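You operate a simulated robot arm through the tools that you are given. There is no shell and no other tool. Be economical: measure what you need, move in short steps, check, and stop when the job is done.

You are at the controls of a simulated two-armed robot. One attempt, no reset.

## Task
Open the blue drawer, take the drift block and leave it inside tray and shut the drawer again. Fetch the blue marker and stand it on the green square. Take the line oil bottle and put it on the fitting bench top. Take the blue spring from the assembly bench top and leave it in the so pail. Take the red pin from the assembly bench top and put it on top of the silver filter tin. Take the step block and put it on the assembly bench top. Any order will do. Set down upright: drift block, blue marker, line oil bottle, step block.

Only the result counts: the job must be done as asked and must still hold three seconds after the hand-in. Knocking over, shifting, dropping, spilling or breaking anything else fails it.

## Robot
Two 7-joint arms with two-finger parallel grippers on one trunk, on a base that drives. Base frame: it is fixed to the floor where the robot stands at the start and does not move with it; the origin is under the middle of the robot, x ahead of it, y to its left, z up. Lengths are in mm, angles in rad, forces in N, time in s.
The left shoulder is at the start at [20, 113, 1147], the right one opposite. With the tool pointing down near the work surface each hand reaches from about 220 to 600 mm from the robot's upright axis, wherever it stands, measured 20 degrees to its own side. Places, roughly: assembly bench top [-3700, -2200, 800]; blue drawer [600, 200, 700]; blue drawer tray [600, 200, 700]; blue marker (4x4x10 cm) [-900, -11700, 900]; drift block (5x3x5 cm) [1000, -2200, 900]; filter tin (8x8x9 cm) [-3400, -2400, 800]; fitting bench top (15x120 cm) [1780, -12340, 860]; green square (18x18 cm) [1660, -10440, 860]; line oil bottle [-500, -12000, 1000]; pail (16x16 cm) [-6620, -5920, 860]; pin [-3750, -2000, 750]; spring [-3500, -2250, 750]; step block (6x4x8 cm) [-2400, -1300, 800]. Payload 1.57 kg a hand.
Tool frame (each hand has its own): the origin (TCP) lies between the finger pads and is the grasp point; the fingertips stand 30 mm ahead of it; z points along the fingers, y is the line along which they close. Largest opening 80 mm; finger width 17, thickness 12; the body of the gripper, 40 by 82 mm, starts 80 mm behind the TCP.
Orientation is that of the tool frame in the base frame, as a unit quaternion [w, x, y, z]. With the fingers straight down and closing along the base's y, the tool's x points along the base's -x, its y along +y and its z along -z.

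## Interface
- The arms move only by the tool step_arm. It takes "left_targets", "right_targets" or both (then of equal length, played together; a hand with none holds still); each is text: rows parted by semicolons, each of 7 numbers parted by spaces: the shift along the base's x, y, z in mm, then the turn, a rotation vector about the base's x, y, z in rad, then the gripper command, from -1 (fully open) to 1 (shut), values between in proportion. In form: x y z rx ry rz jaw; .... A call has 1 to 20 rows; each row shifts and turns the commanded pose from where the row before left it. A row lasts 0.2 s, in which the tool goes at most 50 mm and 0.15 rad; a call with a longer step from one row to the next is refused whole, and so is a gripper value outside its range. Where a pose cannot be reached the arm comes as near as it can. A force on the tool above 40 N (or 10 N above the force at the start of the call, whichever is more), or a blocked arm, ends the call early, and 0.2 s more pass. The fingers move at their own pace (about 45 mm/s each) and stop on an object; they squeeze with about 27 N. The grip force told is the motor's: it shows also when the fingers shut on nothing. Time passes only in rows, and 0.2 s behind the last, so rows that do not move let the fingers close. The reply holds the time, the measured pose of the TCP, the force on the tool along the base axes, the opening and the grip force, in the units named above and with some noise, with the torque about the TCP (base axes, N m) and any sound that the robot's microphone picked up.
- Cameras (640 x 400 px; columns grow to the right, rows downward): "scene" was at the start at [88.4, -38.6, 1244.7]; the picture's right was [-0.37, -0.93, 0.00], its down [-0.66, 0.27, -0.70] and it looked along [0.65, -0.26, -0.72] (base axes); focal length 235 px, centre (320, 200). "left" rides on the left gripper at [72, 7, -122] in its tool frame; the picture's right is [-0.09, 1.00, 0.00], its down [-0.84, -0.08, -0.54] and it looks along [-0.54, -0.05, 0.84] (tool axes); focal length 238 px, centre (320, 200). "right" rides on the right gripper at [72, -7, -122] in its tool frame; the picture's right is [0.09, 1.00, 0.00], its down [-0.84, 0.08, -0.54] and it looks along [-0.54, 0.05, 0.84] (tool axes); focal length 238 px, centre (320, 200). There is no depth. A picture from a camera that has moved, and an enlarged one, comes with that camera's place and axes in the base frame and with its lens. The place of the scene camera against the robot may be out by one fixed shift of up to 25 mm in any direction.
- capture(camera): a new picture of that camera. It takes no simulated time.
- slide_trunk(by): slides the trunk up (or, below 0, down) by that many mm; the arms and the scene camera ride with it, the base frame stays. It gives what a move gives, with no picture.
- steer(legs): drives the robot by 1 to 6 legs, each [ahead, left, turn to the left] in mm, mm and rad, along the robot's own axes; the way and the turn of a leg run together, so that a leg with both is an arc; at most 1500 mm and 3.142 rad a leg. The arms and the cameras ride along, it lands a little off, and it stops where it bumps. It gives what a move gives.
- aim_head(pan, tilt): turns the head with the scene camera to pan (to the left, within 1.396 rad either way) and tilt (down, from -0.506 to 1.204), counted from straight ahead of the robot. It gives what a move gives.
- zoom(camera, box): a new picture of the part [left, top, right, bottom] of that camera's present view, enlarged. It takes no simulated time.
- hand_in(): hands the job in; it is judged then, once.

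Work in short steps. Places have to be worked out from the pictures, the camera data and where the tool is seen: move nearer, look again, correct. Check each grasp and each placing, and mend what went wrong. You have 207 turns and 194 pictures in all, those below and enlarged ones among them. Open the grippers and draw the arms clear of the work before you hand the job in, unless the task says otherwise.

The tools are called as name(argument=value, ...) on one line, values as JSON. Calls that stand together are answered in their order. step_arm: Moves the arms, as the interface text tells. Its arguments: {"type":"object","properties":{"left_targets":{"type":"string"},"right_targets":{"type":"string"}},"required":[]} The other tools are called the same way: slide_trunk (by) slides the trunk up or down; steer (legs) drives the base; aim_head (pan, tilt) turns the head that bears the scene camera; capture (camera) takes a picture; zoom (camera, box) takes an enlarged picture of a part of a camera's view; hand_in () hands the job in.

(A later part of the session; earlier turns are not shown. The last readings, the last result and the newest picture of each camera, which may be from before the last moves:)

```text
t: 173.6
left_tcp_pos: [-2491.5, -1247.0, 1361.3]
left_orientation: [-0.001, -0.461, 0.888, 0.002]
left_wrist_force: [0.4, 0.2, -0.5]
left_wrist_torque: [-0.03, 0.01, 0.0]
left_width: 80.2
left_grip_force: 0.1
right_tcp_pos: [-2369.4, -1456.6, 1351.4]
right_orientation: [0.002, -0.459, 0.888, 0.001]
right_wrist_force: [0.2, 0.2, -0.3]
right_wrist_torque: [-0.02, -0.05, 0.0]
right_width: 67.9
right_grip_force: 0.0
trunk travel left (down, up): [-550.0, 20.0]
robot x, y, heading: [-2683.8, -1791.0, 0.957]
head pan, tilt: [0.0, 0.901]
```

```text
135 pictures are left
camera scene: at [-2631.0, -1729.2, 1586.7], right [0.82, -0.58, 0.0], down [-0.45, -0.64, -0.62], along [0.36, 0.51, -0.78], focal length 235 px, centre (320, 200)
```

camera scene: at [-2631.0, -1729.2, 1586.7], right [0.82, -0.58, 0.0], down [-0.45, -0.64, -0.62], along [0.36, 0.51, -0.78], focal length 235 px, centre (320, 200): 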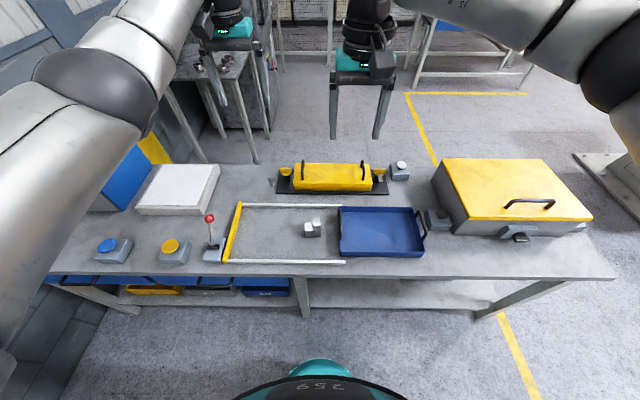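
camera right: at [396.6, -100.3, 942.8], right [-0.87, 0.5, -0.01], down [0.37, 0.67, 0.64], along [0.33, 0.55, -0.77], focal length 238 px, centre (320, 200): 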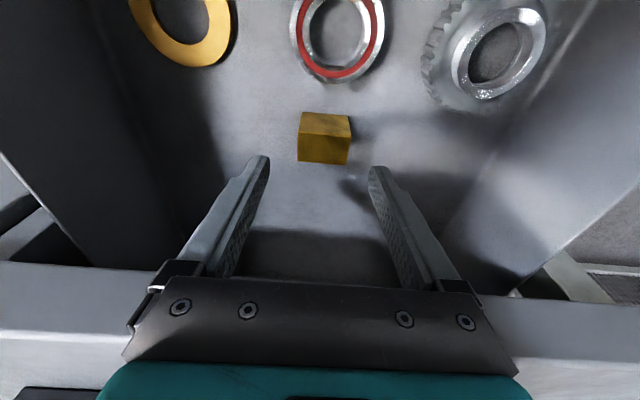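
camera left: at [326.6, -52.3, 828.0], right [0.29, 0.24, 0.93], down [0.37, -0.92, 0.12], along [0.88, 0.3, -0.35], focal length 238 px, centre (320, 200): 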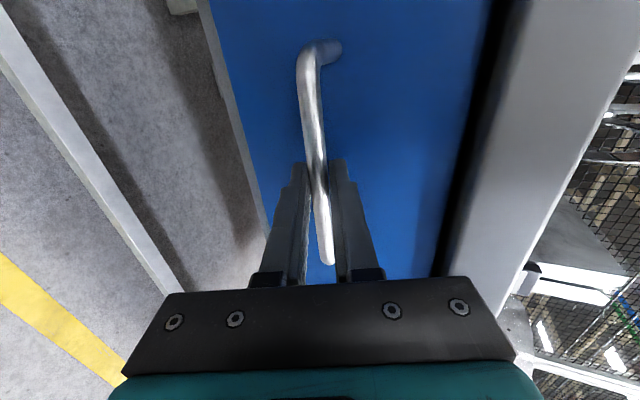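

The block is about (-2380,-1320). I move in a little and shift right so the left hand can take it, then lower the trunk.

steer(legs=[[75, -80, 0]])

slide_trunk(by=-330)

capture(camera="left")

capture(camera="scene")

```text
t: 174.8
left_tcp_pos: [-2385.0, -1233.7, 1361.6]
left_orientation: [0.0, -0.461, 0.887, 0.001]
left_wrist_force: [-0.1, 0.3, 0.4]
left_wrist_torque: [0.01, 0.0, 0.0]
left_width: 80.0
left_grip_force: 0.1
right_tcp_pos: [-2260.4, -1442.9, 1350.2]
right_orientation: [0.003, -0.459, 0.889, 0.001]
right_wrist_force: [0.6, -0.6, 0.0]
right_wrist_torque: [-0.02, 0.04, -0.02]
right_width: 67.9
right_grip_force: 0.0
trunk travel left (down, up): [-550.0, 20.0]
robot x, y, heading: [-2578.1, -1777.2, 0.956]
head pan, tilt: [0.0, 0.901]
```

```text
t: 178.1
left_tcp_pos: [-2386.0, -1233.5, 1031.7]
left_orientation: [-0.001, -0.461, 0.888, 0.001]
left_wrist_force: [0.0, -0.3, -0.5]
left_wrist_torque: [0.0, 0.0, 0.02]
left_width: 80.2
left_grip_force: 0.0
right_tcp_pos: [-2261.0, -1443.9, 1021.2]
right_orientation: [0.003, -0.458, 0.889, 0.0]
right_wrist_force: [-0.3, -0.8, -0.6]
right_wrist_torque: [0.0, 0.0, -0.02]
right_width: 68.0
right_grip_force: 0.0
trunk travel left (down, up): [-220.0, 350.0]
robot x, y, heading: [-2575.5, -1777.1, 0.958]
head pan, tilt: [0.0, 0.901]
```

```text
134 pictures are left
camera left: at [-2431.9, -1289.5, 1152.5], right [-0.76, 0.65, 0.0], down [0.55, 0.64, 0.54], along [0.35, 0.41, -0.84], focal length 238 px, centre (320, 200)
```

left: 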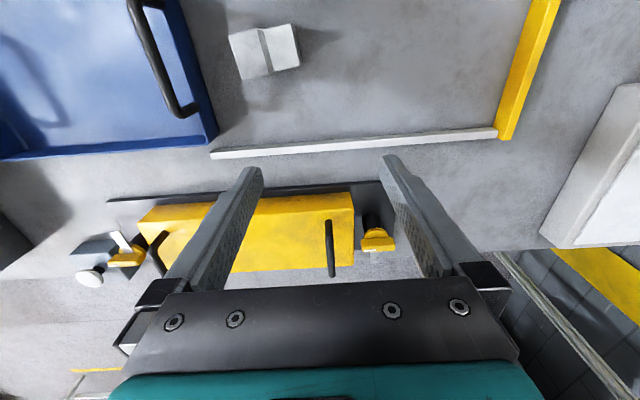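

```text
133 pictures are left
camera scene: at [-2523.4, -1716.5, 1256.7], right [0.82, -0.58, 0.0], down [-0.45, -0.64, -0.62], along [0.36, 0.51, -0.78], focal length 235 px, centre (320, 200)
```

scene: 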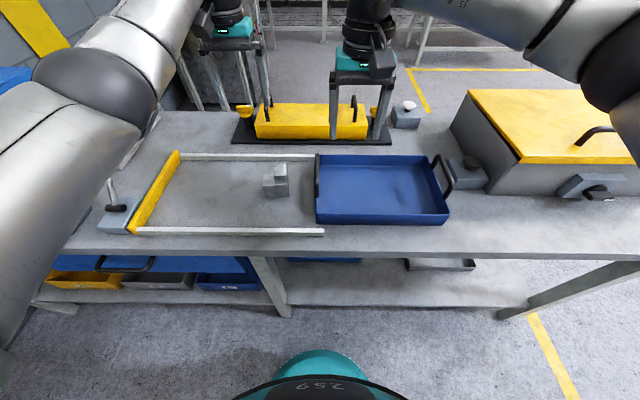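

The block is near (-2375,-1325). I bring the left hand to just short of it for a close look.

step_arm(left_targets="-3 -40 -15 0 0 0 -1;-3 -40 -15 0 0 0 -1;-4 -40 -15 0 0 0 -1;0 0 -20 0 0 0 -1;0 0 0 0 0 0 -1")

capture(camera="left")

zoom(camera="scene", box=[230, 145, 330, 208])

```text
t: 179.3
left_tcp_pos: [-2397.5, -1353.8, 968.2]
left_orientation: [-0.001, -0.461, 0.888, 0.0]
left_wrist_force: [0.2, 0.5, -0.4]
left_wrist_torque: [0.0, 0.0, 0.0]
left_width: 80.2
left_grip_force: 0.1
right_tcp_pos: [-2262.0, -1442.8, 1020.8]
right_orientation: [0.003, -0.459, 0.889, 0.001]
right_wrist_force: [0.6, 0.0, -0.5]
right_wrist_torque: [0.0, -0.03, -0.01]
right_width: 68.0
right_grip_force: 0.0
trunk travel left (down, up): [-220.0, 350.0]
robot x, y, heading: [-2577.1, -1780.4, 0.952]
head pan, tilt: [0.0, 0.901]
```

```text
132 pictures are left
camera left: at [-2443.9, -1410.2, 1088.8], right [-0.76, 0.65, 0.0], down [0.55, 0.64, 0.54], along [0.35, 0.41, -0.84], focal length 238 px, centre (320, 200)
```

left: 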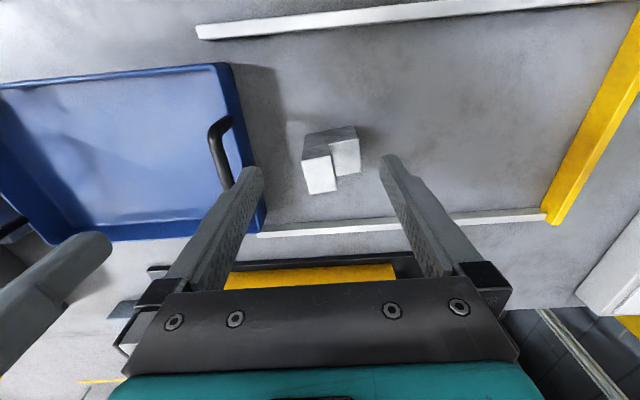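

```text
6.35 times, centred on (280, 176) of scene
camera zoom: at [-2523.4, -1716.4, 1256.6], right [0.82, -0.58, 0.0], down [-0.45, -0.64, -0.62], along [0.36, 0.51, -0.78], focal length 1490 px, centre (574, 349)
```

zoom: 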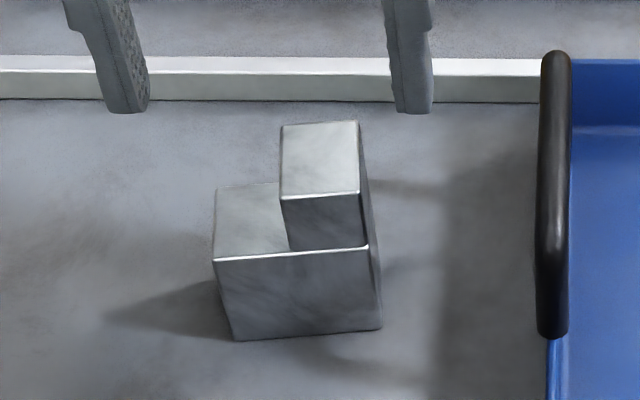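

The step block is a 60 mm base with the tall half on my right, turned about 0.11 rad. I align the left hand over its centre at z 945 and check again.

step_arm(left_targets="8 20 -12 0 0 0.055 -1;8 19 -11 0 0 0.055 -1;0 0 0 0 0 0 -1")

capture(camera="left")

zoom(camera="scene", box=[220, 110, 340, 185])

```text
t: 180.1
left_tcp_pos: [-2379.4, -1315.0, 944.0]
left_orientation: [-0.001, -0.509, 0.861, 0.001]
left_wrist_force: [0.6, -0.4, -0.5]
left_wrist_torque: [0.0, 0.0, -0.02]
left_width: 80.0
left_grip_force: 0.1
right_tcp_pos: [-2262.7, -1442.1, 1020.3]
right_orientation: [0.002, -0.458, 0.889, 0.0]
right_wrist_force: [0.1, 0.2, 1.0]
right_wrist_torque: [-0.01, 0.03, 0.0]
right_width: 68.1
right_grip_force: 0.1
trunk travel left (down, up): [-220.0, 350.0]
robot x, y, heading: [-2573.3, -1777.1, 0.953]
head pan, tilt: [0.0, 0.901]
```

```text
130 pictures are left
camera left: at [-2419.3, -1375.1, 1065.5], right [-0.83, 0.56, 0.0], down [0.47, 0.7, 0.54], along [0.3, 0.45, -0.84], focal length 238 px, centre (320, 200)
```

left: 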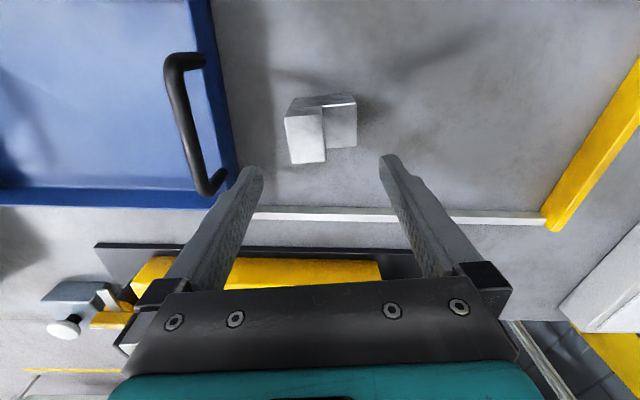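

```text
5.33 times, centred on (280, 148) of scene
camera zoom: at [-2523.5, -1716.4, 1256.6], right [0.82, -0.58, 0.0], down [-0.45, -0.64, -0.62], along [0.36, 0.51, -0.78], focal length 1251 px, centre (533, 480)
```

zoom: 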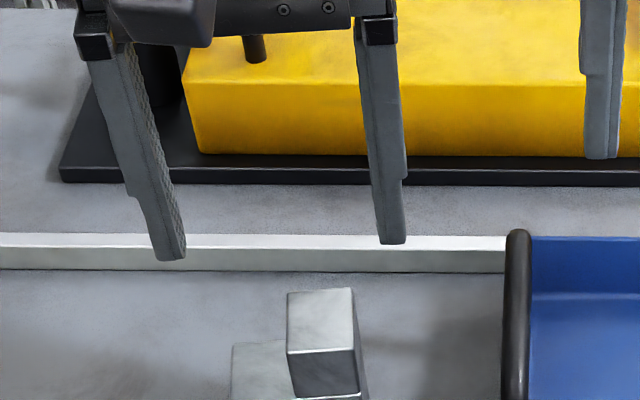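

The tool's yaw matches the block, whose top is near z 862. I lower over it to z 828 and check.

step_arm(left_targets="-4 -3 -25 0 0 0 -1;0 0 -25 0 0 0 -1;0 0 -25 0 0 0 -1;0 0 -21 0 0 0 -1;0 0 -20 0 0 0 -1;0 0 0 0 0 0 -1")

capture(camera="left")

zoom(camera="scene", box=[220, 130, 340, 205])

```text
t: 181.5
left_tcp_pos: [-2384.0, -1318.5, 830.1]
left_orientation: [0.002, -0.508, 0.861, 0.002]
left_wrist_force: [-2.3, -1.7, 16.3]
left_wrist_torque: [-0.4, -0.23, -0.22]
left_width: 79.1
left_grip_force: 0.0
right_tcp_pos: [-2263.4, -1444.5, 1021.5]
right_orientation: [0.003, -0.459, 0.888, 0.001]
right_wrist_force: [-0.5, -0.2, 0.7]
right_wrist_torque: [-0.02, -0.02, 0.01]
right_width: 67.9
right_grip_force: 0.0
trunk travel left (down, up): [-220.0, 350.0]
robot x, y, heading: [-2578.8, -1777.4, 0.958]
head pan, tilt: [0.0, 0.901]
```

```text
128 pictures are left
camera left: at [-2424.0, -1378.8, 950.9], right [-0.83, 0.56, 0.0], down [0.47, 0.69, 0.54], along [0.31, 0.45, -0.84], focal length 238 px, centre (320, 200)
```

left: 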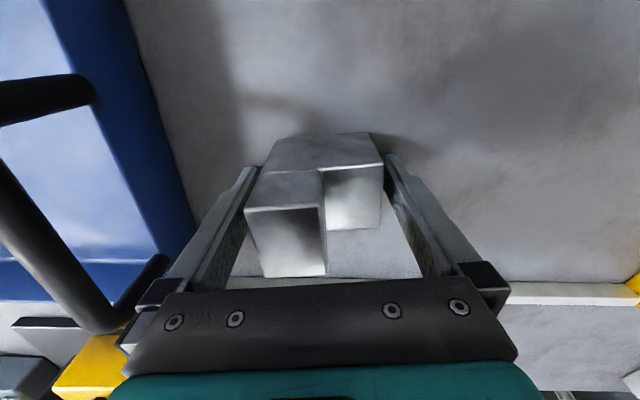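

```text
5.33 times, centred on (280, 168) of scene
camera zoom: at [-2524.2, -1717.7, 1256.9], right [0.82, -0.58, 0.0], down [-0.45, -0.64, -0.62], along [0.36, 0.51, -0.78], focal length 1251 px, centre (533, 373)
```

zoom: 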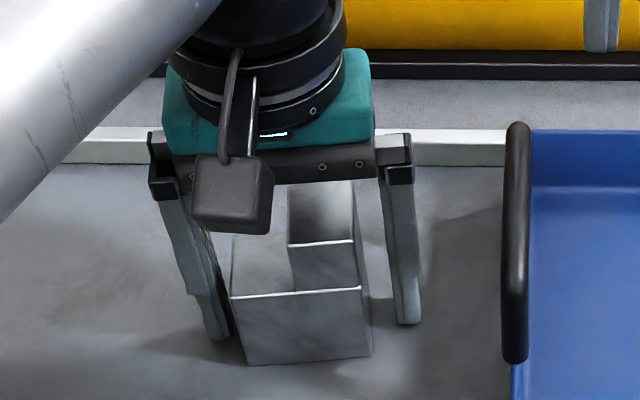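

Contact shows the table is near z 800, with the tips just touching. I raise 4 mm, centre 6 mm to the left, then close.

step_arm(left_targets="0 0 5 0 0 0 -1;-5 3 0 0 0 0 -1;0 0 0 0 0 0 1;0 0 0 0 0 0 1;0 0 0 0 0 0 1;0 0 0 0 0 0 1")

step_arm(left_targets="0 0 20 0 0 0 1;0 0 40 0 0 0 1;0 0 40 0 0 0 1;0 0 40 0 0 0 1")

capture(camera="left")

```text
t: 182.9
left_tcp_pos: [-2388.5, -1314.5, 832.2]
left_orientation: [-0.001, -0.509, 0.861, 0.001]
left_wrist_force: [2.7, -2.6, 0.0]
left_wrist_torque: [-0.05, -0.31, -0.06]
left_width: 60.3
left_grip_force: 26.8
right_tcp_pos: [-2261.4, -1442.2, 1020.0]
right_orientation: [0.002, -0.459, 0.888, 0.0]
right_wrist_force: [0.3, 0.5, -0.1]
right_wrist_torque: [0.03, 0.0, -0.02]
right_width: 68.1
right_grip_force: 0.1
trunk travel left (down, up): [-220.0, 350.0]
robot x, y, heading: [-2575.4, -1777.0, 0.959]
head pan, tilt: [0.0, 0.901]
```

```text
t: 183.9
left_tcp_pos: [-2389.0, -1313.6, 973.1]
left_orientation: [-0.003, -0.509, 0.861, 0.002]
left_wrist_force: [0.3, 0.0, -10.9]
left_wrist_torque: [0.07, 0.02, 0.01]
left_width: 60.1
left_grip_force: 27.6
right_tcp_pos: [-2262.0, -1442.8, 1021.2]
right_orientation: [0.003, -0.458, 0.889, 0.0]
right_wrist_force: [-0.4, -0.4, -0.6]
right_wrist_torque: [0.0, -0.01, 0.0]
right_width: 68.1
right_grip_force: 0.1
trunk travel left (down, up): [-220.0, 350.0]
robot x, y, heading: [-2575.1, -1777.5, 0.956]
head pan, tilt: [0.0, 0.901]
```

```text
126 pictures are left
camera left: at [-2429.6, -1373.7, 1094.7], right [-0.83, 0.56, 0.0], down [0.47, 0.7, 0.54], along [0.3, 0.45, -0.84], focal length 238 px, centre (320, 200)
```

left: 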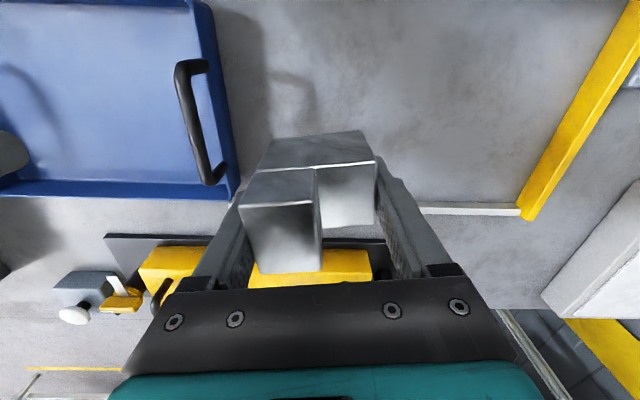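

The step block is held (60 mm, about 1.1 kg). I raise the trunk, back off and turn round to face the assembly bench.

slide_trunk(by=330)

steer(legs=[[-170, 0, 0], [0, 0, -1.57], [0, 0, -1.57]])

aim_head(pan=0.0, tilt=0.55)

capture(camera="scene")

```text
t: 187.1
left_tcp_pos: [-2389.1, -1313.3, 1304.2]
left_orientation: [-0.002, -0.509, 0.861, 0.001]
left_wrist_force: [0.2, 1.0, -11.3]
left_wrist_torque: [0.05, 0.02, 0.01]
left_width: 59.9
left_grip_force: 26.8
right_tcp_pos: [-2262.4, -1443.2, 1350.6]
right_orientation: [0.002, -0.458, 0.889, 0.0]
right_wrist_force: [-0.3, -0.1, 0.5]
right_wrist_torque: [0.01, 0.03, 0.02]
right_width: 68.2
right_grip_force: 0.1
trunk travel left (down, up): [-550.0, 20.0]
robot x, y, heading: [-2576.3, -1777.1, 0.957]
head pan, tilt: [0.0, 0.901]
```

```text
t: 196.3
left_tcp_pos: [-2868.2, -2379.7, 1303.1]
left_orientation: [0.001, 0.865, 0.501, 0.001]
left_wrist_force: [0.9, 1.2, -10.8]
left_wrist_torque: [-0.06, 0.01, -0.02]
left_width: 59.9
left_grip_force: 27.0
right_tcp_pos: [-2994.8, -2248.7, 1350.5]
right_orientation: [0.0, 0.892, 0.451, -0.003]
right_wrist_force: [0.6, 0.4, 0.6]
right_wrist_torque: [-0.01, -0.01, 0.0]
right_width: 67.9
right_grip_force: 0.2
trunk travel left (down, up): [-550.0, 20.0]
robot x, y, heading: [-2674.9, -1917.4, -2.201]
head pan, tilt: [0.0, 0.901]
```

```text
t: 197.1
left_tcp_pos: [-2868.4, -2380.6, 1303.3]
left_orientation: [0.001, 0.865, 0.502, 0.001]
left_wrist_force: [0.2, 0.7, -10.2]
left_wrist_torque: [-0.04, -0.04, -0.01]
left_width: 59.9
left_grip_force: 27.5
right_tcp_pos: [-2994.5, -2248.0, 1349.7]
right_orientation: [0.001, 0.892, 0.452, -0.002]
right_wrist_force: [0.1, 0.5, -0.3]
right_wrist_torque: [-0.01, -0.01, 0.01]
right_width: 68.2
right_grip_force: 0.1
trunk travel left (down, up): [-550.0, 20.0]
robot x, y, heading: [-2676.5, -1918.7, -2.201]
head pan, tilt: [0.0, 0.55]
```

```text
125 pictures are left
camera scene: at [-2730.5, -2008.1, 1615.8], right [-0.81, 0.59, 0.0], down [0.31, 0.42, -0.85], along [-0.5, -0.69, -0.52], focal length 235 px, centre (320, 200)
```

scene: 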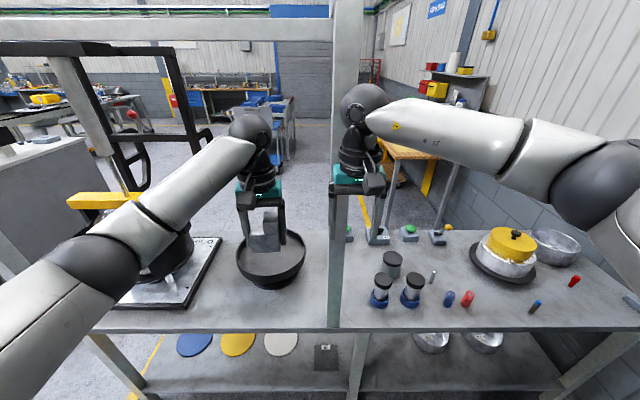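

The assembly bench with its small parts is in view, so I zoom in on it.

zoom(camera="scene", box=[340, 215, 620, 335])

```text
2.29 times, centred on (480, 275) of scene
camera zoom: at [-2730.5, -2008.1, 1615.8], right [-0.81, 0.59, 0.0], down [0.31, 0.42, -0.85], along [-0.5, -0.69, -0.52], focal length 536 px, centre (-46, 29)
```

zoom: 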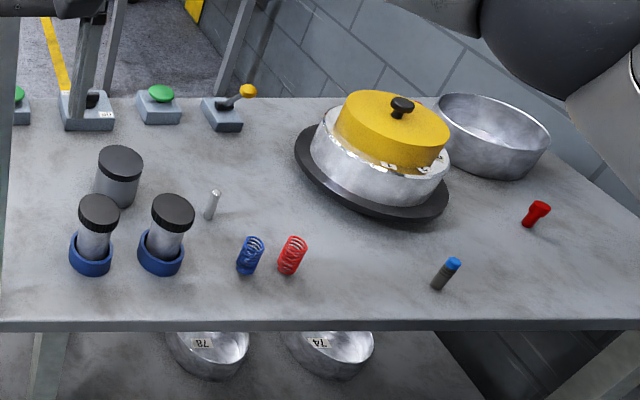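

The plain silver tin at about (-3400,-2406) matches the filter tin. I zoom on the red item and the blue-topped one to identify the red pin.

zoom(camera="scene", box=[510, 260, 600, 325])

zoom(camera="scene", box=[365, 240, 485, 315])

```text
6.15 times, centred on (555, 292) of scene
camera zoom: at [-2730.5, -2008.1, 1615.8], right [-0.81, 0.59, 0.0], down [0.31, 0.42, -0.85], along [-0.5, -0.69, -0.52], focal length 1444 px, centre (-1126, -369)
```

zoom: 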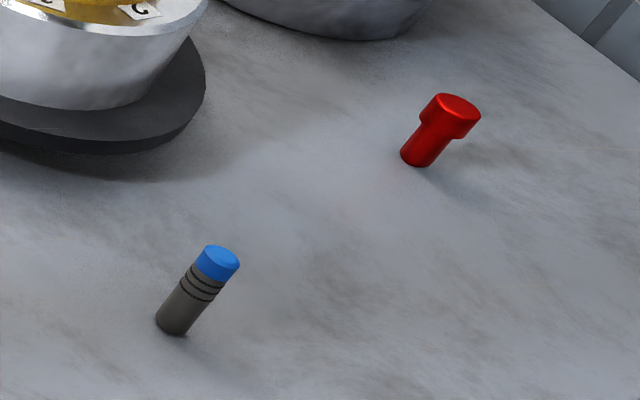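

```text
5.33 times, centred on (425, 278) of scene
camera zoom: at [-2730.5, -2008.1, 1615.8], right [-0.81, 0.59, 0.0], down [0.31, 0.42, -0.85], along [-0.5, -0.69, -0.52], focal length 1251 px, centre (-240, -213)
```

zoom: 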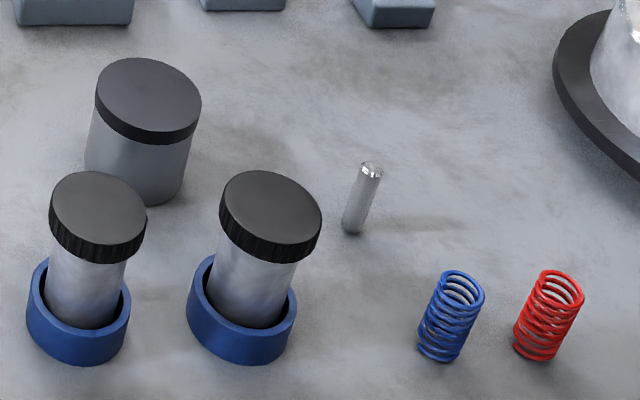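

The red stepped peg is the red pin. I'll stand opposite the stretch between the springs and the pins: back up slightly to clear the frame post, shift 870 mm right, then move in.

steer(legs=[[-100, 0, 0], [0, -871, 0], [230, 0, -0.01]])

aim_head(pan=0.0, tilt=0.85)

capture(camera="scene")

```text
t: 203.8
left_tcp_pos: [-3664.7, -1950.6, 1303.5]
left_orientation: [0.002, 0.872, 0.489, 0.001]
left_wrist_force: [0.0, 0.0, -10.4]
left_wrist_torque: [-0.05, 0.0, 0.03]
left_width: 59.9
left_grip_force: 27.9
right_tcp_pos: [-3785.6, -1815.0, 1349.6]
right_orientation: [0.0, 0.899, 0.438, -0.003]
right_wrist_force: [-0.6, -0.2, -0.2]
right_wrist_torque: [0.05, 0.0, -0.03]
right_width: 68.1
right_grip_force: 0.1
trunk travel left (down, up): [-550.0, 20.0]
robot x, y, heading: [-3459.9, -1492.0, -2.226]
head pan, tilt: [0.0, 0.55]
```

```text
t: 204.6
left_tcp_pos: [-3664.3, -1949.6, 1303.2]
left_orientation: [0.001, 0.872, 0.49, 0.002]
left_wrist_force: [0.1, 0.1, -9.5]
left_wrist_torque: [-0.04, -0.02, 0.0]
left_width: 59.8
left_grip_force: 26.4
right_tcp_pos: [-3785.8, -1814.8, 1350.3]
right_orientation: [0.0, 0.899, 0.438, -0.003]
right_wrist_force: [0.4, 0.3, 0.1]
right_wrist_torque: [0.02, 0.02, 0.02]
right_width: 68.0
right_grip_force: 0.0
trunk travel left (down, up): [-550.0, 20.0]
robot x, y, heading: [-3454.8, -1490.3, -2.231]
head pan, tilt: [0.0, 0.85]
```

```text
121 pictures are left
camera scene: at [-3507.7, -1572.8, 1590.5], right [-0.79, 0.61, 0.0], down [0.46, 0.59, -0.66], along [-0.4, -0.52, -0.75], focal length 235 px, centre (320, 200)
```

scene: 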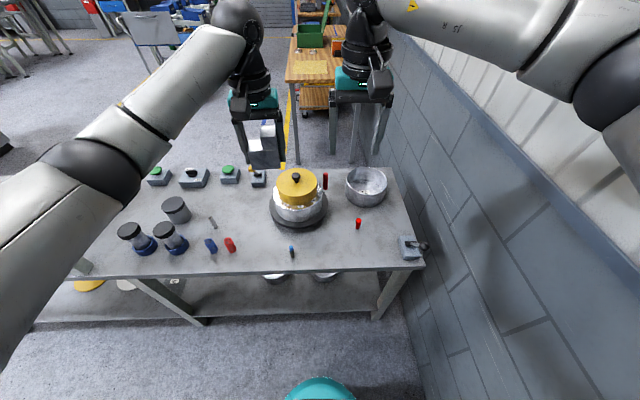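

There seems to be a second red item behind the drum, so I zoom.

zoom(camera="scene", box=[190, 150, 430, 280])

```text
2.67 times, centred on (310, 215) of scene
camera zoom: at [-3507.7, -1572.8, 1590.5], right [-0.79, 0.61, 0.0], down [0.46, 0.59, -0.66], along [-0.4, -0.52, -0.75], focal length 626 px, centre (347, 160)
```

zoom: 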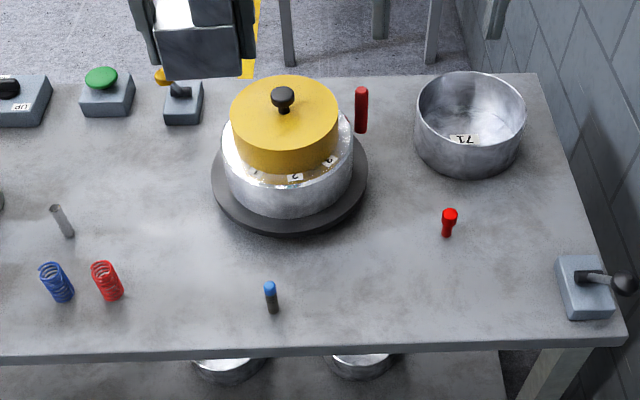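

Two red candidates: a short stepped peg and a taller cylinder behind the drum. I zoom closer on both.

zoom(camera="scene", box=[305, 170, 375, 240])

capture(camera="right")

```text
5.71 times, centred on (340, 205) of scene
camera zoom: at [-3507.7, -1572.8, 1590.5], right [-0.79, 0.61, 0.0], down [0.46, 0.59, -0.66], along [-0.4, -0.52, -0.75], focal length 1341 px, centre (206, 171)
```

zoom: 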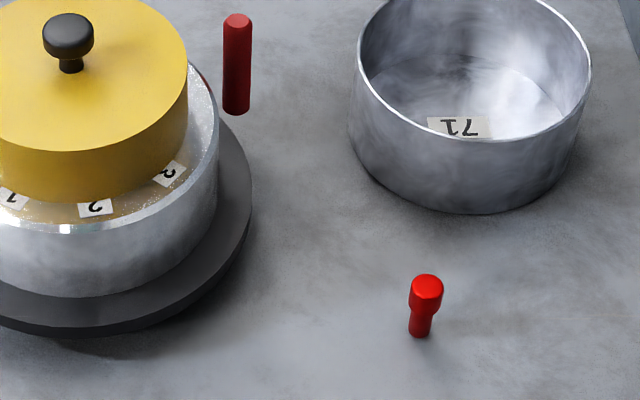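

```text
118 pictures are left
camera right: at [-3746.8, -1754.4, 1472.8], right [0.84, -0.54, 0.0], down [-0.45, -0.71, 0.55], along [-0.3, -0.46, -0.84], focal length 238 px, centre (320, 200)
```

right: 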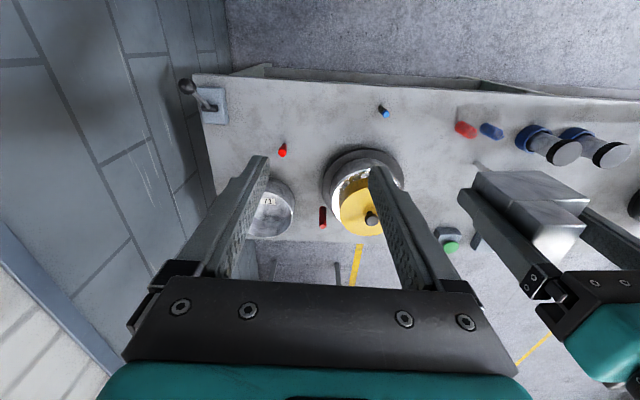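

The short stepped peg is pin-sized, like the other pins, so I take it as the red pin. I drive 160 mm ahead and lower the trunk to place the step block between the red spring and the blue-capped pin.

steer(legs=[[160, 0, 0]])

slide_trunk(by=-250)

capture(camera="left")

capture(camera="scene")

```text
t: 206.0
left_tcp_pos: [-3757.6, -2075.3, 1302.8]
left_orientation: [0.002, 0.872, 0.49, 0.003]
left_wrist_force: [-0.4, -0.3, -11.1]
left_wrist_torque: [0.01, 0.01, 0.01]
left_width: 59.9
left_grip_force: 27.1
right_tcp_pos: [-3881.4, -1939.0, 1349.9]
right_orientation: [0.001, 0.898, 0.44, -0.003]
right_wrist_force: [-0.7, -0.1, 0.4]
right_wrist_torque: [-0.03, -0.02, 0.02]
right_width: 68.1
right_grip_force: 0.1
trunk travel left (down, up): [-550.0, 20.0]
robot x, y, heading: [-3555.8, -1616.0, -2.228]
head pan, tilt: [0.0, 0.85]
```

```text
t: 208.6
left_tcp_pos: [-3757.7, -2074.3, 1052.9]
left_orientation: [0.001, 0.872, 0.49, 0.002]
left_wrist_force: [0.0, -0.4, -10.3]
left_wrist_torque: [-0.07, -0.01, -0.03]
left_width: 59.7
left_grip_force: 26.7
right_tcp_pos: [-3880.5, -1938.5, 1101.2]
right_orientation: [0.001, 0.898, 0.439, -0.003]
right_wrist_force: [1.2, -0.8, -1.1]
right_wrist_torque: [0.03, 0.01, 0.03]
right_width: 68.0
right_grip_force: 0.1
trunk travel left (down, up): [-300.0, 270.0]
robot x, y, heading: [-3552.8, -1618.6, -2.23]
head pan, tilt: [0.0, 0.85]
```

```text
117 pictures are left
camera left: at [-3716.2, -2016.7, 1174.6], right [0.8, -0.6, 0.0], down [-0.5, -0.68, 0.54], along [-0.32, -0.44, -0.84], focal length 238 px, centre (320, 200)
```

left: 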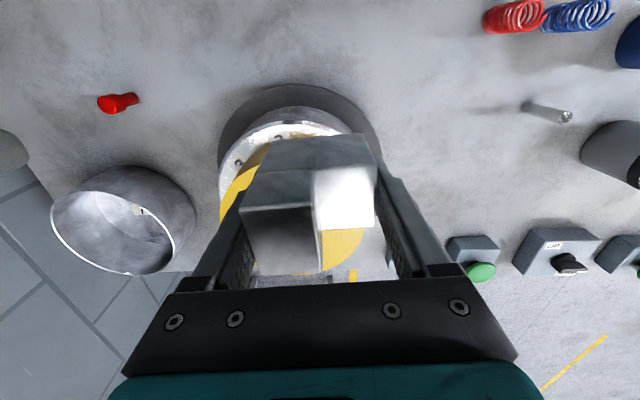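

```text
116 pictures are left
camera scene: at [-3603.0, -1696.6, 1340.5], right [-0.79, 0.61, 0.0], down [0.46, 0.6, -0.66], along [-0.4, -0.52, -0.75], focal length 235 px, centre (320, 200)
```

scene: 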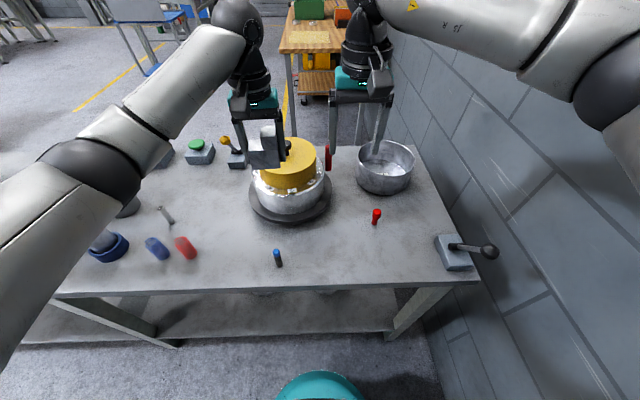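

The table height triangulates to about z 805. I carry the step block over to (-3616,-2062) and come down to z 900 to check.

step_arm(left_targets="35 3 0 0 0 0 1;35 3 0 0 0 0 1;35 3 0 0 0 0 1;36 3 0 0 0 0 1;0 0 -40 0 0 0 1;0 0 -40 0 0 0 1;0 0 -40 0 0 0 1;0 0 -30 0 0 0 1;0 0 0 0 0 0 1")

capture(camera="left")

capture(camera="scene")

```text
t: 210.6
left_tcp_pos: [-3617.2, -2061.3, 902.1]
left_orientation: [0.002, 0.872, 0.49, 0.002]
left_wrist_force: [-0.5, 0.3, -10.6]
left_wrist_torque: [-0.03, -0.01, 0.0]
left_width: 59.7
left_grip_force: 27.4
right_tcp_pos: [-3879.4, -1939.4, 1100.8]
right_orientation: [0.001, 0.898, 0.44, -0.003]
right_wrist_force: [0.0, 0.9, 0.8]
right_wrist_torque: [-0.01, -0.03, 0.04]
right_width: 68.2
right_grip_force: 0.0
trunk travel left (down, up): [-300.0, 270.0]
robot x, y, heading: [-3551.1, -1613.7, -2.225]
head pan, tilt: [0.0, 0.85]
```

```text
115 pictures are left
camera left: at [-3574.4, -2004.4, 1022.8], right [0.8, -0.6, 0.0], down [-0.5, -0.67, 0.54], along [-0.32, -0.44, -0.84], focal length 238 px, centre (320, 200)
```

left: 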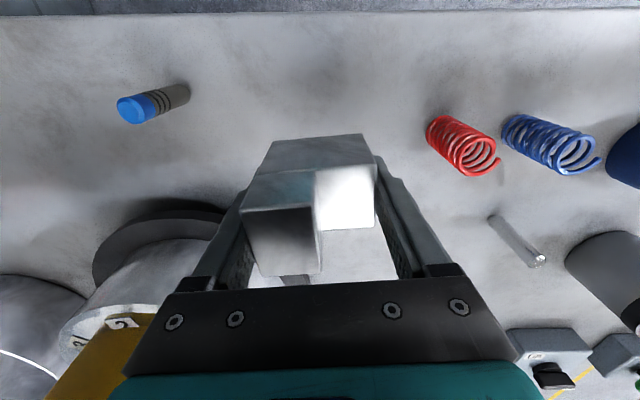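

```text
114 pictures are left
camera scene: at [-3602.8, -1696.6, 1340.5], right [-0.79, 0.61, 0.0], down [0.46, 0.6, -0.66], along [-0.4, -0.52, -0.75], focal length 235 px, centre (320, 200)
```

scene: 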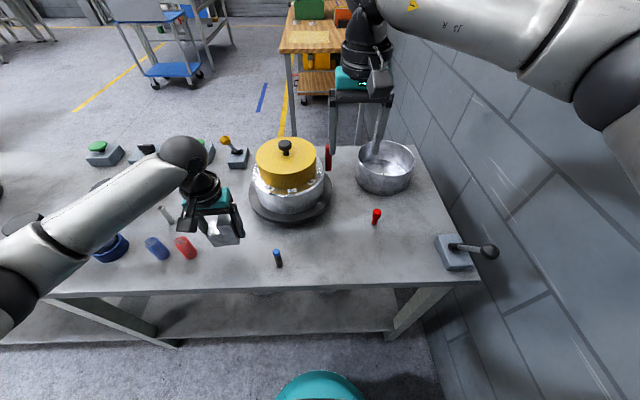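

The spot is clear on both sides. I lower the block to the surface gently.

step_arm(left_targets="0 0 -25 0 0 0 1;0 0 -25 0 0 0 1;0 0 -8 0 0 0 1;0 0 -6 0 0 0 1;0 0 0 0 0 0 1")

```text
t: 211.8
left_tcp_pos: [-3615.7, -2061.9, 839.5]
left_orientation: [0.001, 0.871, 0.492, 0.001]
left_wrist_force: [-0.1, 0.0, -10.7]
left_wrist_torque: [-0.04, -0.02, 0.03]
left_width: 60.0
left_grip_force: 27.2
right_tcp_pos: [-3880.0, -1940.0, 1101.1]
right_orientation: [0.001, 0.898, 0.439, -0.002]
right_wrist_force: [-1.1, -0.6, 0.3]
right_wrist_torque: [0.01, 0.03, -0.03]
right_width: 68.1
right_grip_force: 0.0
trunk travel left (down, up): [-300.0, 270.0]
robot x, y, heading: [-3553.8, -1614.1, -2.228]
head pan, tilt: [0.0, 0.85]
```

No contact yet, so I go on down in 3 mm steps.

step_arm(left_targets="0 0 -3 0 0 0 1;0 0 -3 0 0 0 1;0 0 -3 0 0 0 1;0 0 0 0 0 0 1")

```text
t: 212.8
left_tcp_pos: [-3617.3, -2061.7, 832.5]
left_orientation: [0.001, 0.871, 0.49, 0.0]
left_wrist_force: [2.3, 0.6, 8.0]
left_wrist_torque: [0.68, 0.15, -0.1]
left_width: 60.2
left_grip_force: 27.1
right_tcp_pos: [-3879.6, -1938.1, 1101.3]
right_orientation: [0.001, 0.898, 0.44, -0.003]
right_wrist_force: [-0.4, 0.4, 0.8]
right_wrist_torque: [0.01, -0.01, -0.02]
right_width: 68.1
right_grip_force: 0.1
trunk travel left (down, up): [-300.0, 270.0]
robot x, y, heading: [-3554.2, -1612.4, -2.229]
head pan, tilt: [0.0, 0.85]
```

Contact at TCP z 832.5, so the table is at about 800. I open, rise and look.

step_arm(left_targets="0 0 0 0 0 0 0;0 0 0 0 0 0 -0.8;0 0 0 0 0 0 -0.9;0 0 0 0 0 0 -0.9;0 0 20 0 0 0 -0.9;0 0 40 0 0 0 -0.9;0 0 45 0 0 0 -0.9;0 0 45 0 0 0 -0.9")

capture(camera="left")

capture(camera="scene")

```text
t: 214.6
left_tcp_pos: [-3617.2, -2061.5, 982.2]
left_orientation: [0.0, 0.872, 0.49, 0.003]
left_wrist_force: [-0.8, 0.0, 0.3]
left_wrist_torque: [0.0, 0.01, -0.01]
left_width: 76.2
left_grip_force: 0.0
right_tcp_pos: [-3880.3, -1937.7, 1100.7]
right_orientation: [0.0, 0.898, 0.44, -0.003]
right_wrist_force: [-0.6, 0.5, -0.4]
right_wrist_torque: [-0.01, 0.03, -0.03]
right_width: 68.2
right_grip_force: 0.0
trunk travel left (down, up): [-300.0, 270.0]
robot x, y, heading: [-3554.0, -1617.6, -2.228]
head pan, tilt: [0.0, 0.85]
```

```text
113 pictures are left
camera left: at [-3574.7, -2003.3, 1104.2], right [0.8, -0.6, 0.0], down [-0.5, -0.68, 0.54], along [-0.32, -0.44, -0.84], focal length 238 px, centre (320, 200)
```

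left: 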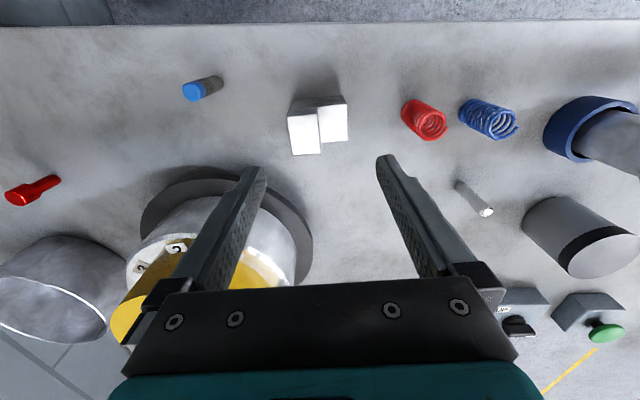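

```text
112 pictures are left
camera scene: at [-3602.8, -1695.8, 1340.5], right [-0.79, 0.61, 0.0], down [0.46, 0.6, -0.66], along [-0.4, -0.52, -0.75], focal length 235 px, centre (320, 200)
```

scene: 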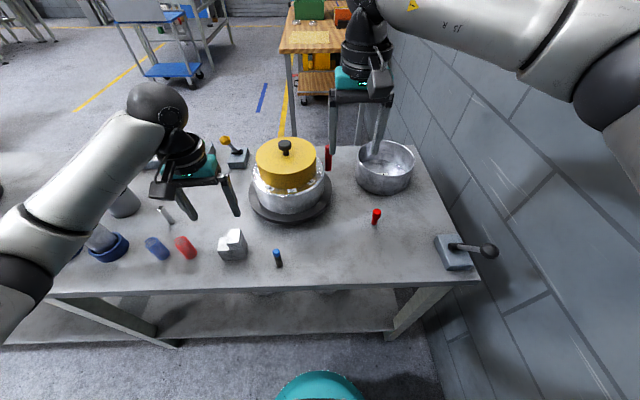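

The step block stands upright on the bench. The red pin triangulates to (-3970,-1905) and is about 57 mm tall. I bring the right hand over it.

step_arm(right_targets="-22 8 -30 0 0 0 -0.7;-22 8 -30 0 0 0 -0.7;-22 8 -30 0 0 0 -0.7;-20 6 -30 0 0 0 -0.7;0 0 -15 0 0 0 -0.7;0 0 0 0 0 0 -0.7")

capture(camera="right")

zoom(camera="scene", box=[320, 100, 480, 240])

```text
t: 216.0
left_tcp_pos: [-3617.0, -2061.3, 983.1]
left_orientation: [0.002, 0.872, 0.49, 0.001]
left_wrist_force: [-0.2, -0.5, 1.0]
left_wrist_torque: [0.0, 0.03, -0.03]
left_width: 75.9
left_grip_force: 0.1
right_tcp_pos: [-3968.3, -1909.0, 965.3]
right_orientation: [0.0, 0.898, 0.44, -0.002]
right_wrist_force: [-0.9, -0.9, -0.3]
right_wrist_torque: [-0.03, 0.0, -0.02]
right_width: 68.3
right_grip_force: 0.0
trunk travel left (down, up): [-300.0, 270.0]
robot x, y, heading: [-3554.6, -1614.8, -2.225]
head pan, tilt: [0.0, 0.85]
```

```text
111 pictures are left
camera right: at [-3928.7, -1848.5, 1086.1], right [0.84, -0.54, 0.0], down [-0.45, -0.71, 0.55], along [-0.29, -0.46, -0.84], focal length 238 px, centre (320, 200)
```

right: 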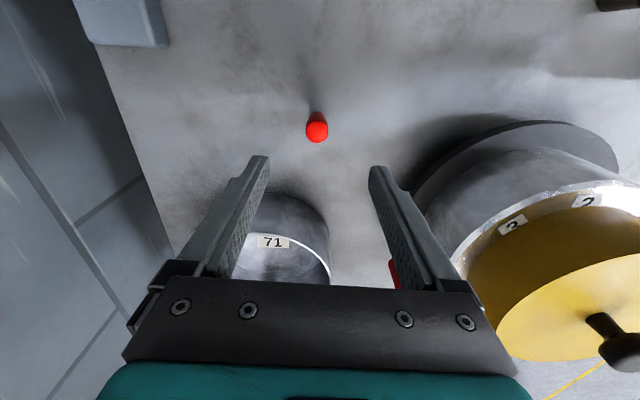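

```text
2.86 times, centred on (400, 170) of scene
camera zoom: at [-3602.8, -1695.9, 1340.5], right [-0.79, 0.61, 0.0], down [0.46, 0.6, -0.66], along [-0.4, -0.52, -0.75], focal length 670 px, centre (91, 286)
```

zoom: 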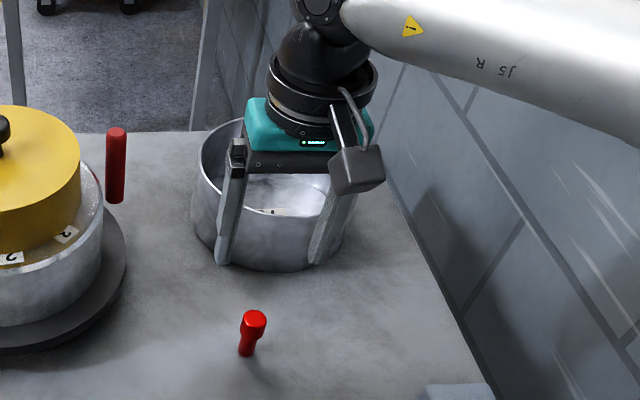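

The pin is right under the hand, within 4 mm. I lower to z 843 and close.

step_arm(right_targets="0 4 -40 0 0 0 -0.7;0 0 -40 0 0 0 -0.7;0 0 -25 0 0 0 -0.7;0 0 -17 0 0 0 -0.7;0 0 0 0 0 0 0;0 0 0 0 0 0 1;0 0 0 0 0 0 1;0 0 0 0 0 0 1;0 0 0 0 0 0 1")

capture(camera="right")

```text
t: 218.0
left_tcp_pos: [-3617.5, -2061.5, 981.5]
left_orientation: [0.001, 0.872, 0.49, 0.001]
left_wrist_force: [0.2, 0.8, 0.7]
left_wrist_torque: [0.0, 0.01, 0.02]
left_width: 75.8
left_grip_force: 0.1
right_tcp_pos: [-3966.5, -1904.2, 843.9]
right_orientation: [0.0, 0.898, 0.44, -0.003]
right_wrist_force: [-0.9, 0.4, -0.1]
right_wrist_torque: [0.02, 0.02, 0.01]
right_width: 21.7
right_grip_force: 27.3
trunk travel left (down, up): [-300.0, 270.0]
robot x, y, heading: [-3550.5, -1617.1, -2.232]
head pan, tilt: [0.0, 0.85]
```

```text
109 pictures are left
camera right: at [-3927.8, -1844.1, 966.1], right [0.84, -0.54, 0.0], down [-0.45, -0.71, 0.55], along [-0.29, -0.46, -0.84], focal length 238 px, centre (320, 200)
```

right: 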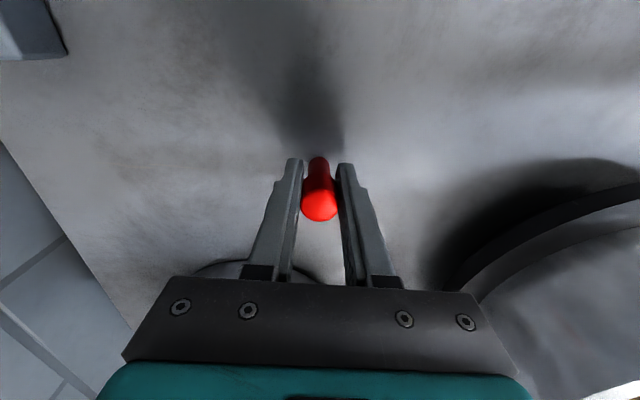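

The pin is held (21.7 mm). I lift it, tuck the left hand back and up, then shift 350 mm left and turn left 0.5. From there the right hand can reach the silver tin while the frame post stays clear of the left arm.

step_arm(right_targets="0 0 20 0 0 0 1;0 0 40 0 0 0 1;0 0 45 0 0 0 1;0 0 45 0 0 0 1;15 20 40 0 0 0 1;15 20 40 0 0 0 1;15 20 10 0 0 0 1", left_targets="0 0 40 0 0 0 -0.9;0 0 40 0 0 0 -0.9;10 14 40 0 0 0 -0.9;10 14 0 0 0 0 -0.9;10 14 0 0 0 0 -0.9;10 14 0 0 0 0 -0.9;10 14 0 0 0 0 -0.9")

capture(camera="right")

aim_head(pan=0.9, tilt=0.5)

capture(camera="scene")

```text
t: 219.6
left_tcp_pos: [-3566.0, -1992.4, 1100.0]
left_orientation: [0.001, 0.871, 0.491, 0.002]
left_wrist_force: [-0.3, -0.1, 0.3]
left_wrist_torque: [0.02, -0.02, 0.03]
left_width: 76.0
left_grip_force: 0.0
right_tcp_pos: [-3921.2, -1844.0, 1082.5]
right_orientation: [0.001, 0.898, 0.439, -0.003]
right_wrist_force: [0.3, -0.4, -1.2]
right_wrist_torque: [0.01, 0.0, 0.04]
right_width: 21.7
right_grip_force: 27.4
trunk travel left (down, up): [-300.0, 270.0]
robot x, y, heading: [-3555.3, -1616.6, -2.224]
head pan, tilt: [0.0, 0.85]
```

```text
108 pictures are left
camera right: at [-3882.4, -1783.5, 1204.2], right [0.84, -0.54, 0.0], down [-0.45, -0.71, 0.55], along [-0.3, -0.46, -0.84], focal length 238 px, centre (320, 200)
```

right: 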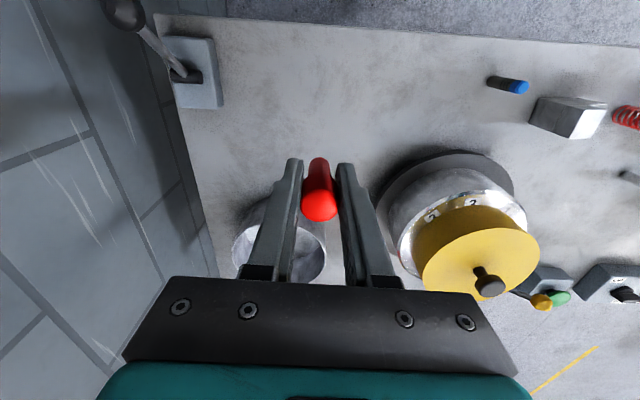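

```text
t: 220.8
left_tcp_pos: [-3566.6, -1992.1, 1099.3]
left_orientation: [0.001, 0.872, 0.49, 0.001]
left_wrist_force: [0.0, 0.5, 0.0]
left_wrist_torque: [-0.02, -0.04, 0.0]
left_width: 76.0
left_grip_force: 0.0
right_tcp_pos: [-3922.3, -1844.8, 1080.7]
right_orientation: [0.0, 0.898, 0.44, -0.003]
right_wrist_force: [-0.6, 0.6, -0.1]
right_wrist_torque: [-0.01, -0.01, -0.02]
right_width: 21.7
right_grip_force: 27.0
trunk travel left (down, up): [-300.0, 270.0]
robot x, y, heading: [-3551.4, -1615.3, -2.223]
head pan, tilt: [0.901, 0.499]
```

```text
107 pictures are left
camera scene: at [-3533.1, -1722.3, 1370.5], right [-0.97, -0.24, 0.0], down [-0.12, 0.46, -0.88], along [0.21, -0.85, -0.48], focal length 235 px, centre (320, 200)
```

scene: 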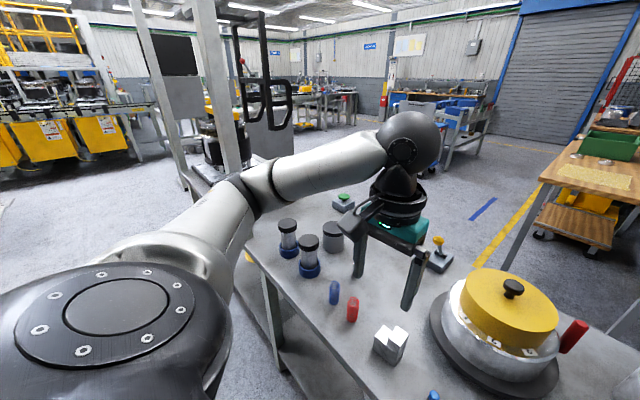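

The left arm keeps clear of the post with this move, so I execute it.

steer(legs=[[0, 350, 0], [0, 0, 0.5]])

aim_head(pan=0.0, tilt=0.75)

capture(camera="scene")

capture(camera="right")

```text
t: 224.5
left_tcp_pos: [-3112.4, -2170.3, 1100.6]
left_orientation: [0.001, 0.727, 0.687, 0.001]
left_wrist_force: [0.0, -0.5, 0.7]
left_wrist_torque: [-0.01, -0.01, 0.04]
left_width: 76.0
left_grip_force: 0.1
right_tcp_pos: [-3493.8, -2206.5, 1081.4]
right_orientation: [0.001, 0.765, 0.644, -0.004]
right_wrist_force: [0.0, 0.5, -0.8]
right_wrist_torque: [-0.01, 0.01, 0.0]
right_width: 21.5
right_grip_force: 27.3
trunk travel left (down, up): [-300.0, 270.0]
robot x, y, heading: [-3273.7, -1832.1, -1.741]
head pan, tilt: [0.901, 0.499]
```

```text
t: 225.7
left_tcp_pos: [-3111.7, -2169.2, 1099.7]
left_orientation: [0.001, 0.727, 0.687, 0.001]
left_wrist_force: [0.6, 0.6, 0.1]
left_wrist_torque: [-0.02, 0.03, -0.02]
left_width: 76.1
left_grip_force: 0.0
right_tcp_pos: [-3493.2, -2205.9, 1080.3]
right_orientation: [0.001, 0.765, 0.644, -0.003]
right_wrist_force: [-0.7, -0.1, -0.3]
right_wrist_torque: [0.05, 0.03, 0.01]
right_width: 21.2
right_grip_force: 26.8
trunk travel left (down, up): [-300.0, 270.0]
robot x, y, heading: [-3274.2, -1835.0, -1.74]
head pan, tilt: [0.0, 0.75]
```

```text
106 pictures are left
camera scene: at [-3286.0, -1932.7, 1348.5], right [-0.99, 0.17, 0.0], down [0.11, 0.67, -0.73], along [-0.12, -0.72, -0.68], focal length 235 px, centre (320, 200)
```

scene: 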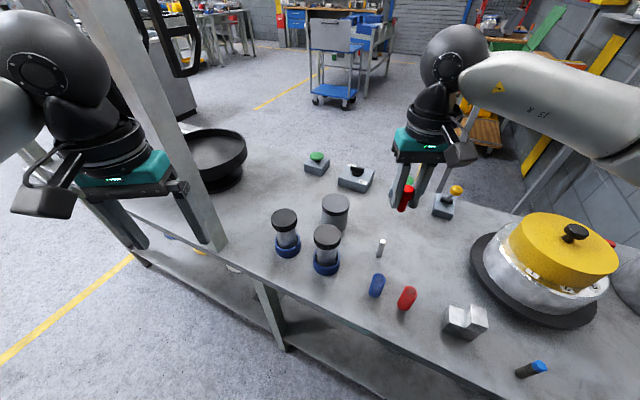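

```text
105 pictures are left
camera right: at [-3488.2, -2134.9, 1203.7], right [1.0, -0.08, 0.0], down [-0.07, -0.83, 0.55], along [-0.05, -0.54, -0.84], focal length 238 px, centre (320, 200)
```

right: 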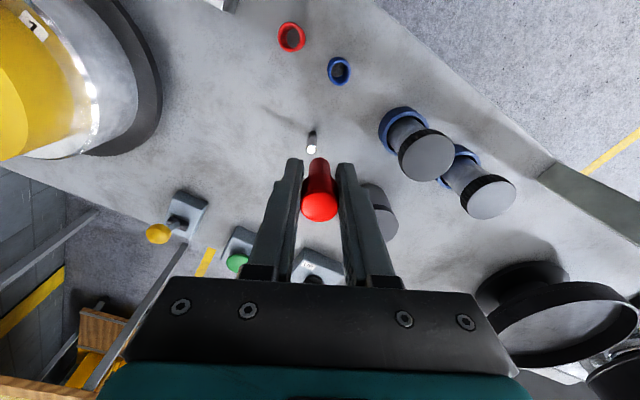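

The tin's lid is at about (-3410,-2397). I move the pin toward it at height and look.

step_arm(right_targets="16 -31 0 0 0 0 1;16 -31 0 0 0 0 1;16 -31 0 0 0 0 1;15 -31 0 0 0 0 1;0 0 0 0 0 0 1")

capture(camera="right")

capture(camera="scene")

```text
t: 226.9
left_tcp_pos: [-3112.9, -2169.3, 1100.5]
left_orientation: [0.001, 0.727, 0.686, 0.002]
left_wrist_force: [0.4, -0.6, 0.1]
left_wrist_torque: [-0.03, 0.02, 0.01]
left_width: 76.1
left_grip_force: 0.1
right_tcp_pos: [-3430.2, -2329.8, 1081.7]
right_orientation: [0.001, 0.765, 0.644, -0.003]
right_wrist_force: [0.3, 0.0, -0.2]
right_wrist_torque: [-0.02, -0.01, 0.03]
right_width: 21.5
right_grip_force: 26.5
trunk travel left (down, up): [-300.0, 270.0]
robot x, y, heading: [-3273.6, -1830.6, -1.739]
head pan, tilt: [0.0, 0.75]
```

```text
104 pictures are left
camera right: at [-3424.9, -2258.9, 1203.3], right [1.0, -0.08, 0.0], down [-0.06, -0.83, 0.55], along [-0.04, -0.54, -0.84], focal length 238 px, centre (320, 200)
```

right: 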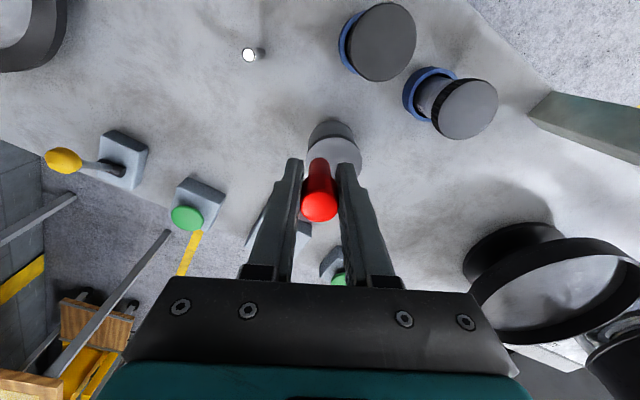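

```text
103 pictures are left
camera scene: at [-3286.5, -1932.5, 1348.5], right [-0.99, 0.17, 0.0], down [0.11, 0.67, -0.73], along [-0.12, -0.72, -0.68], focal length 235 px, centre (320, 200)
```

scene: 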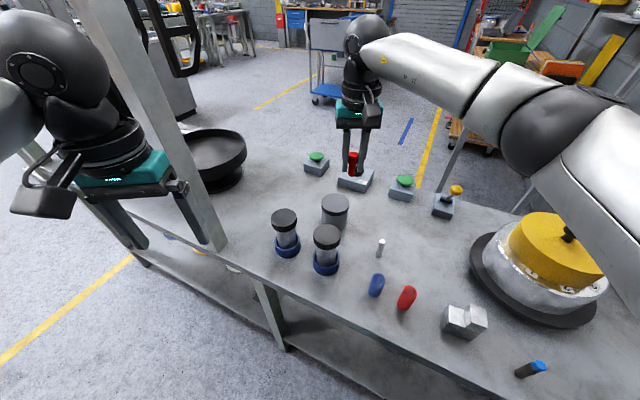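

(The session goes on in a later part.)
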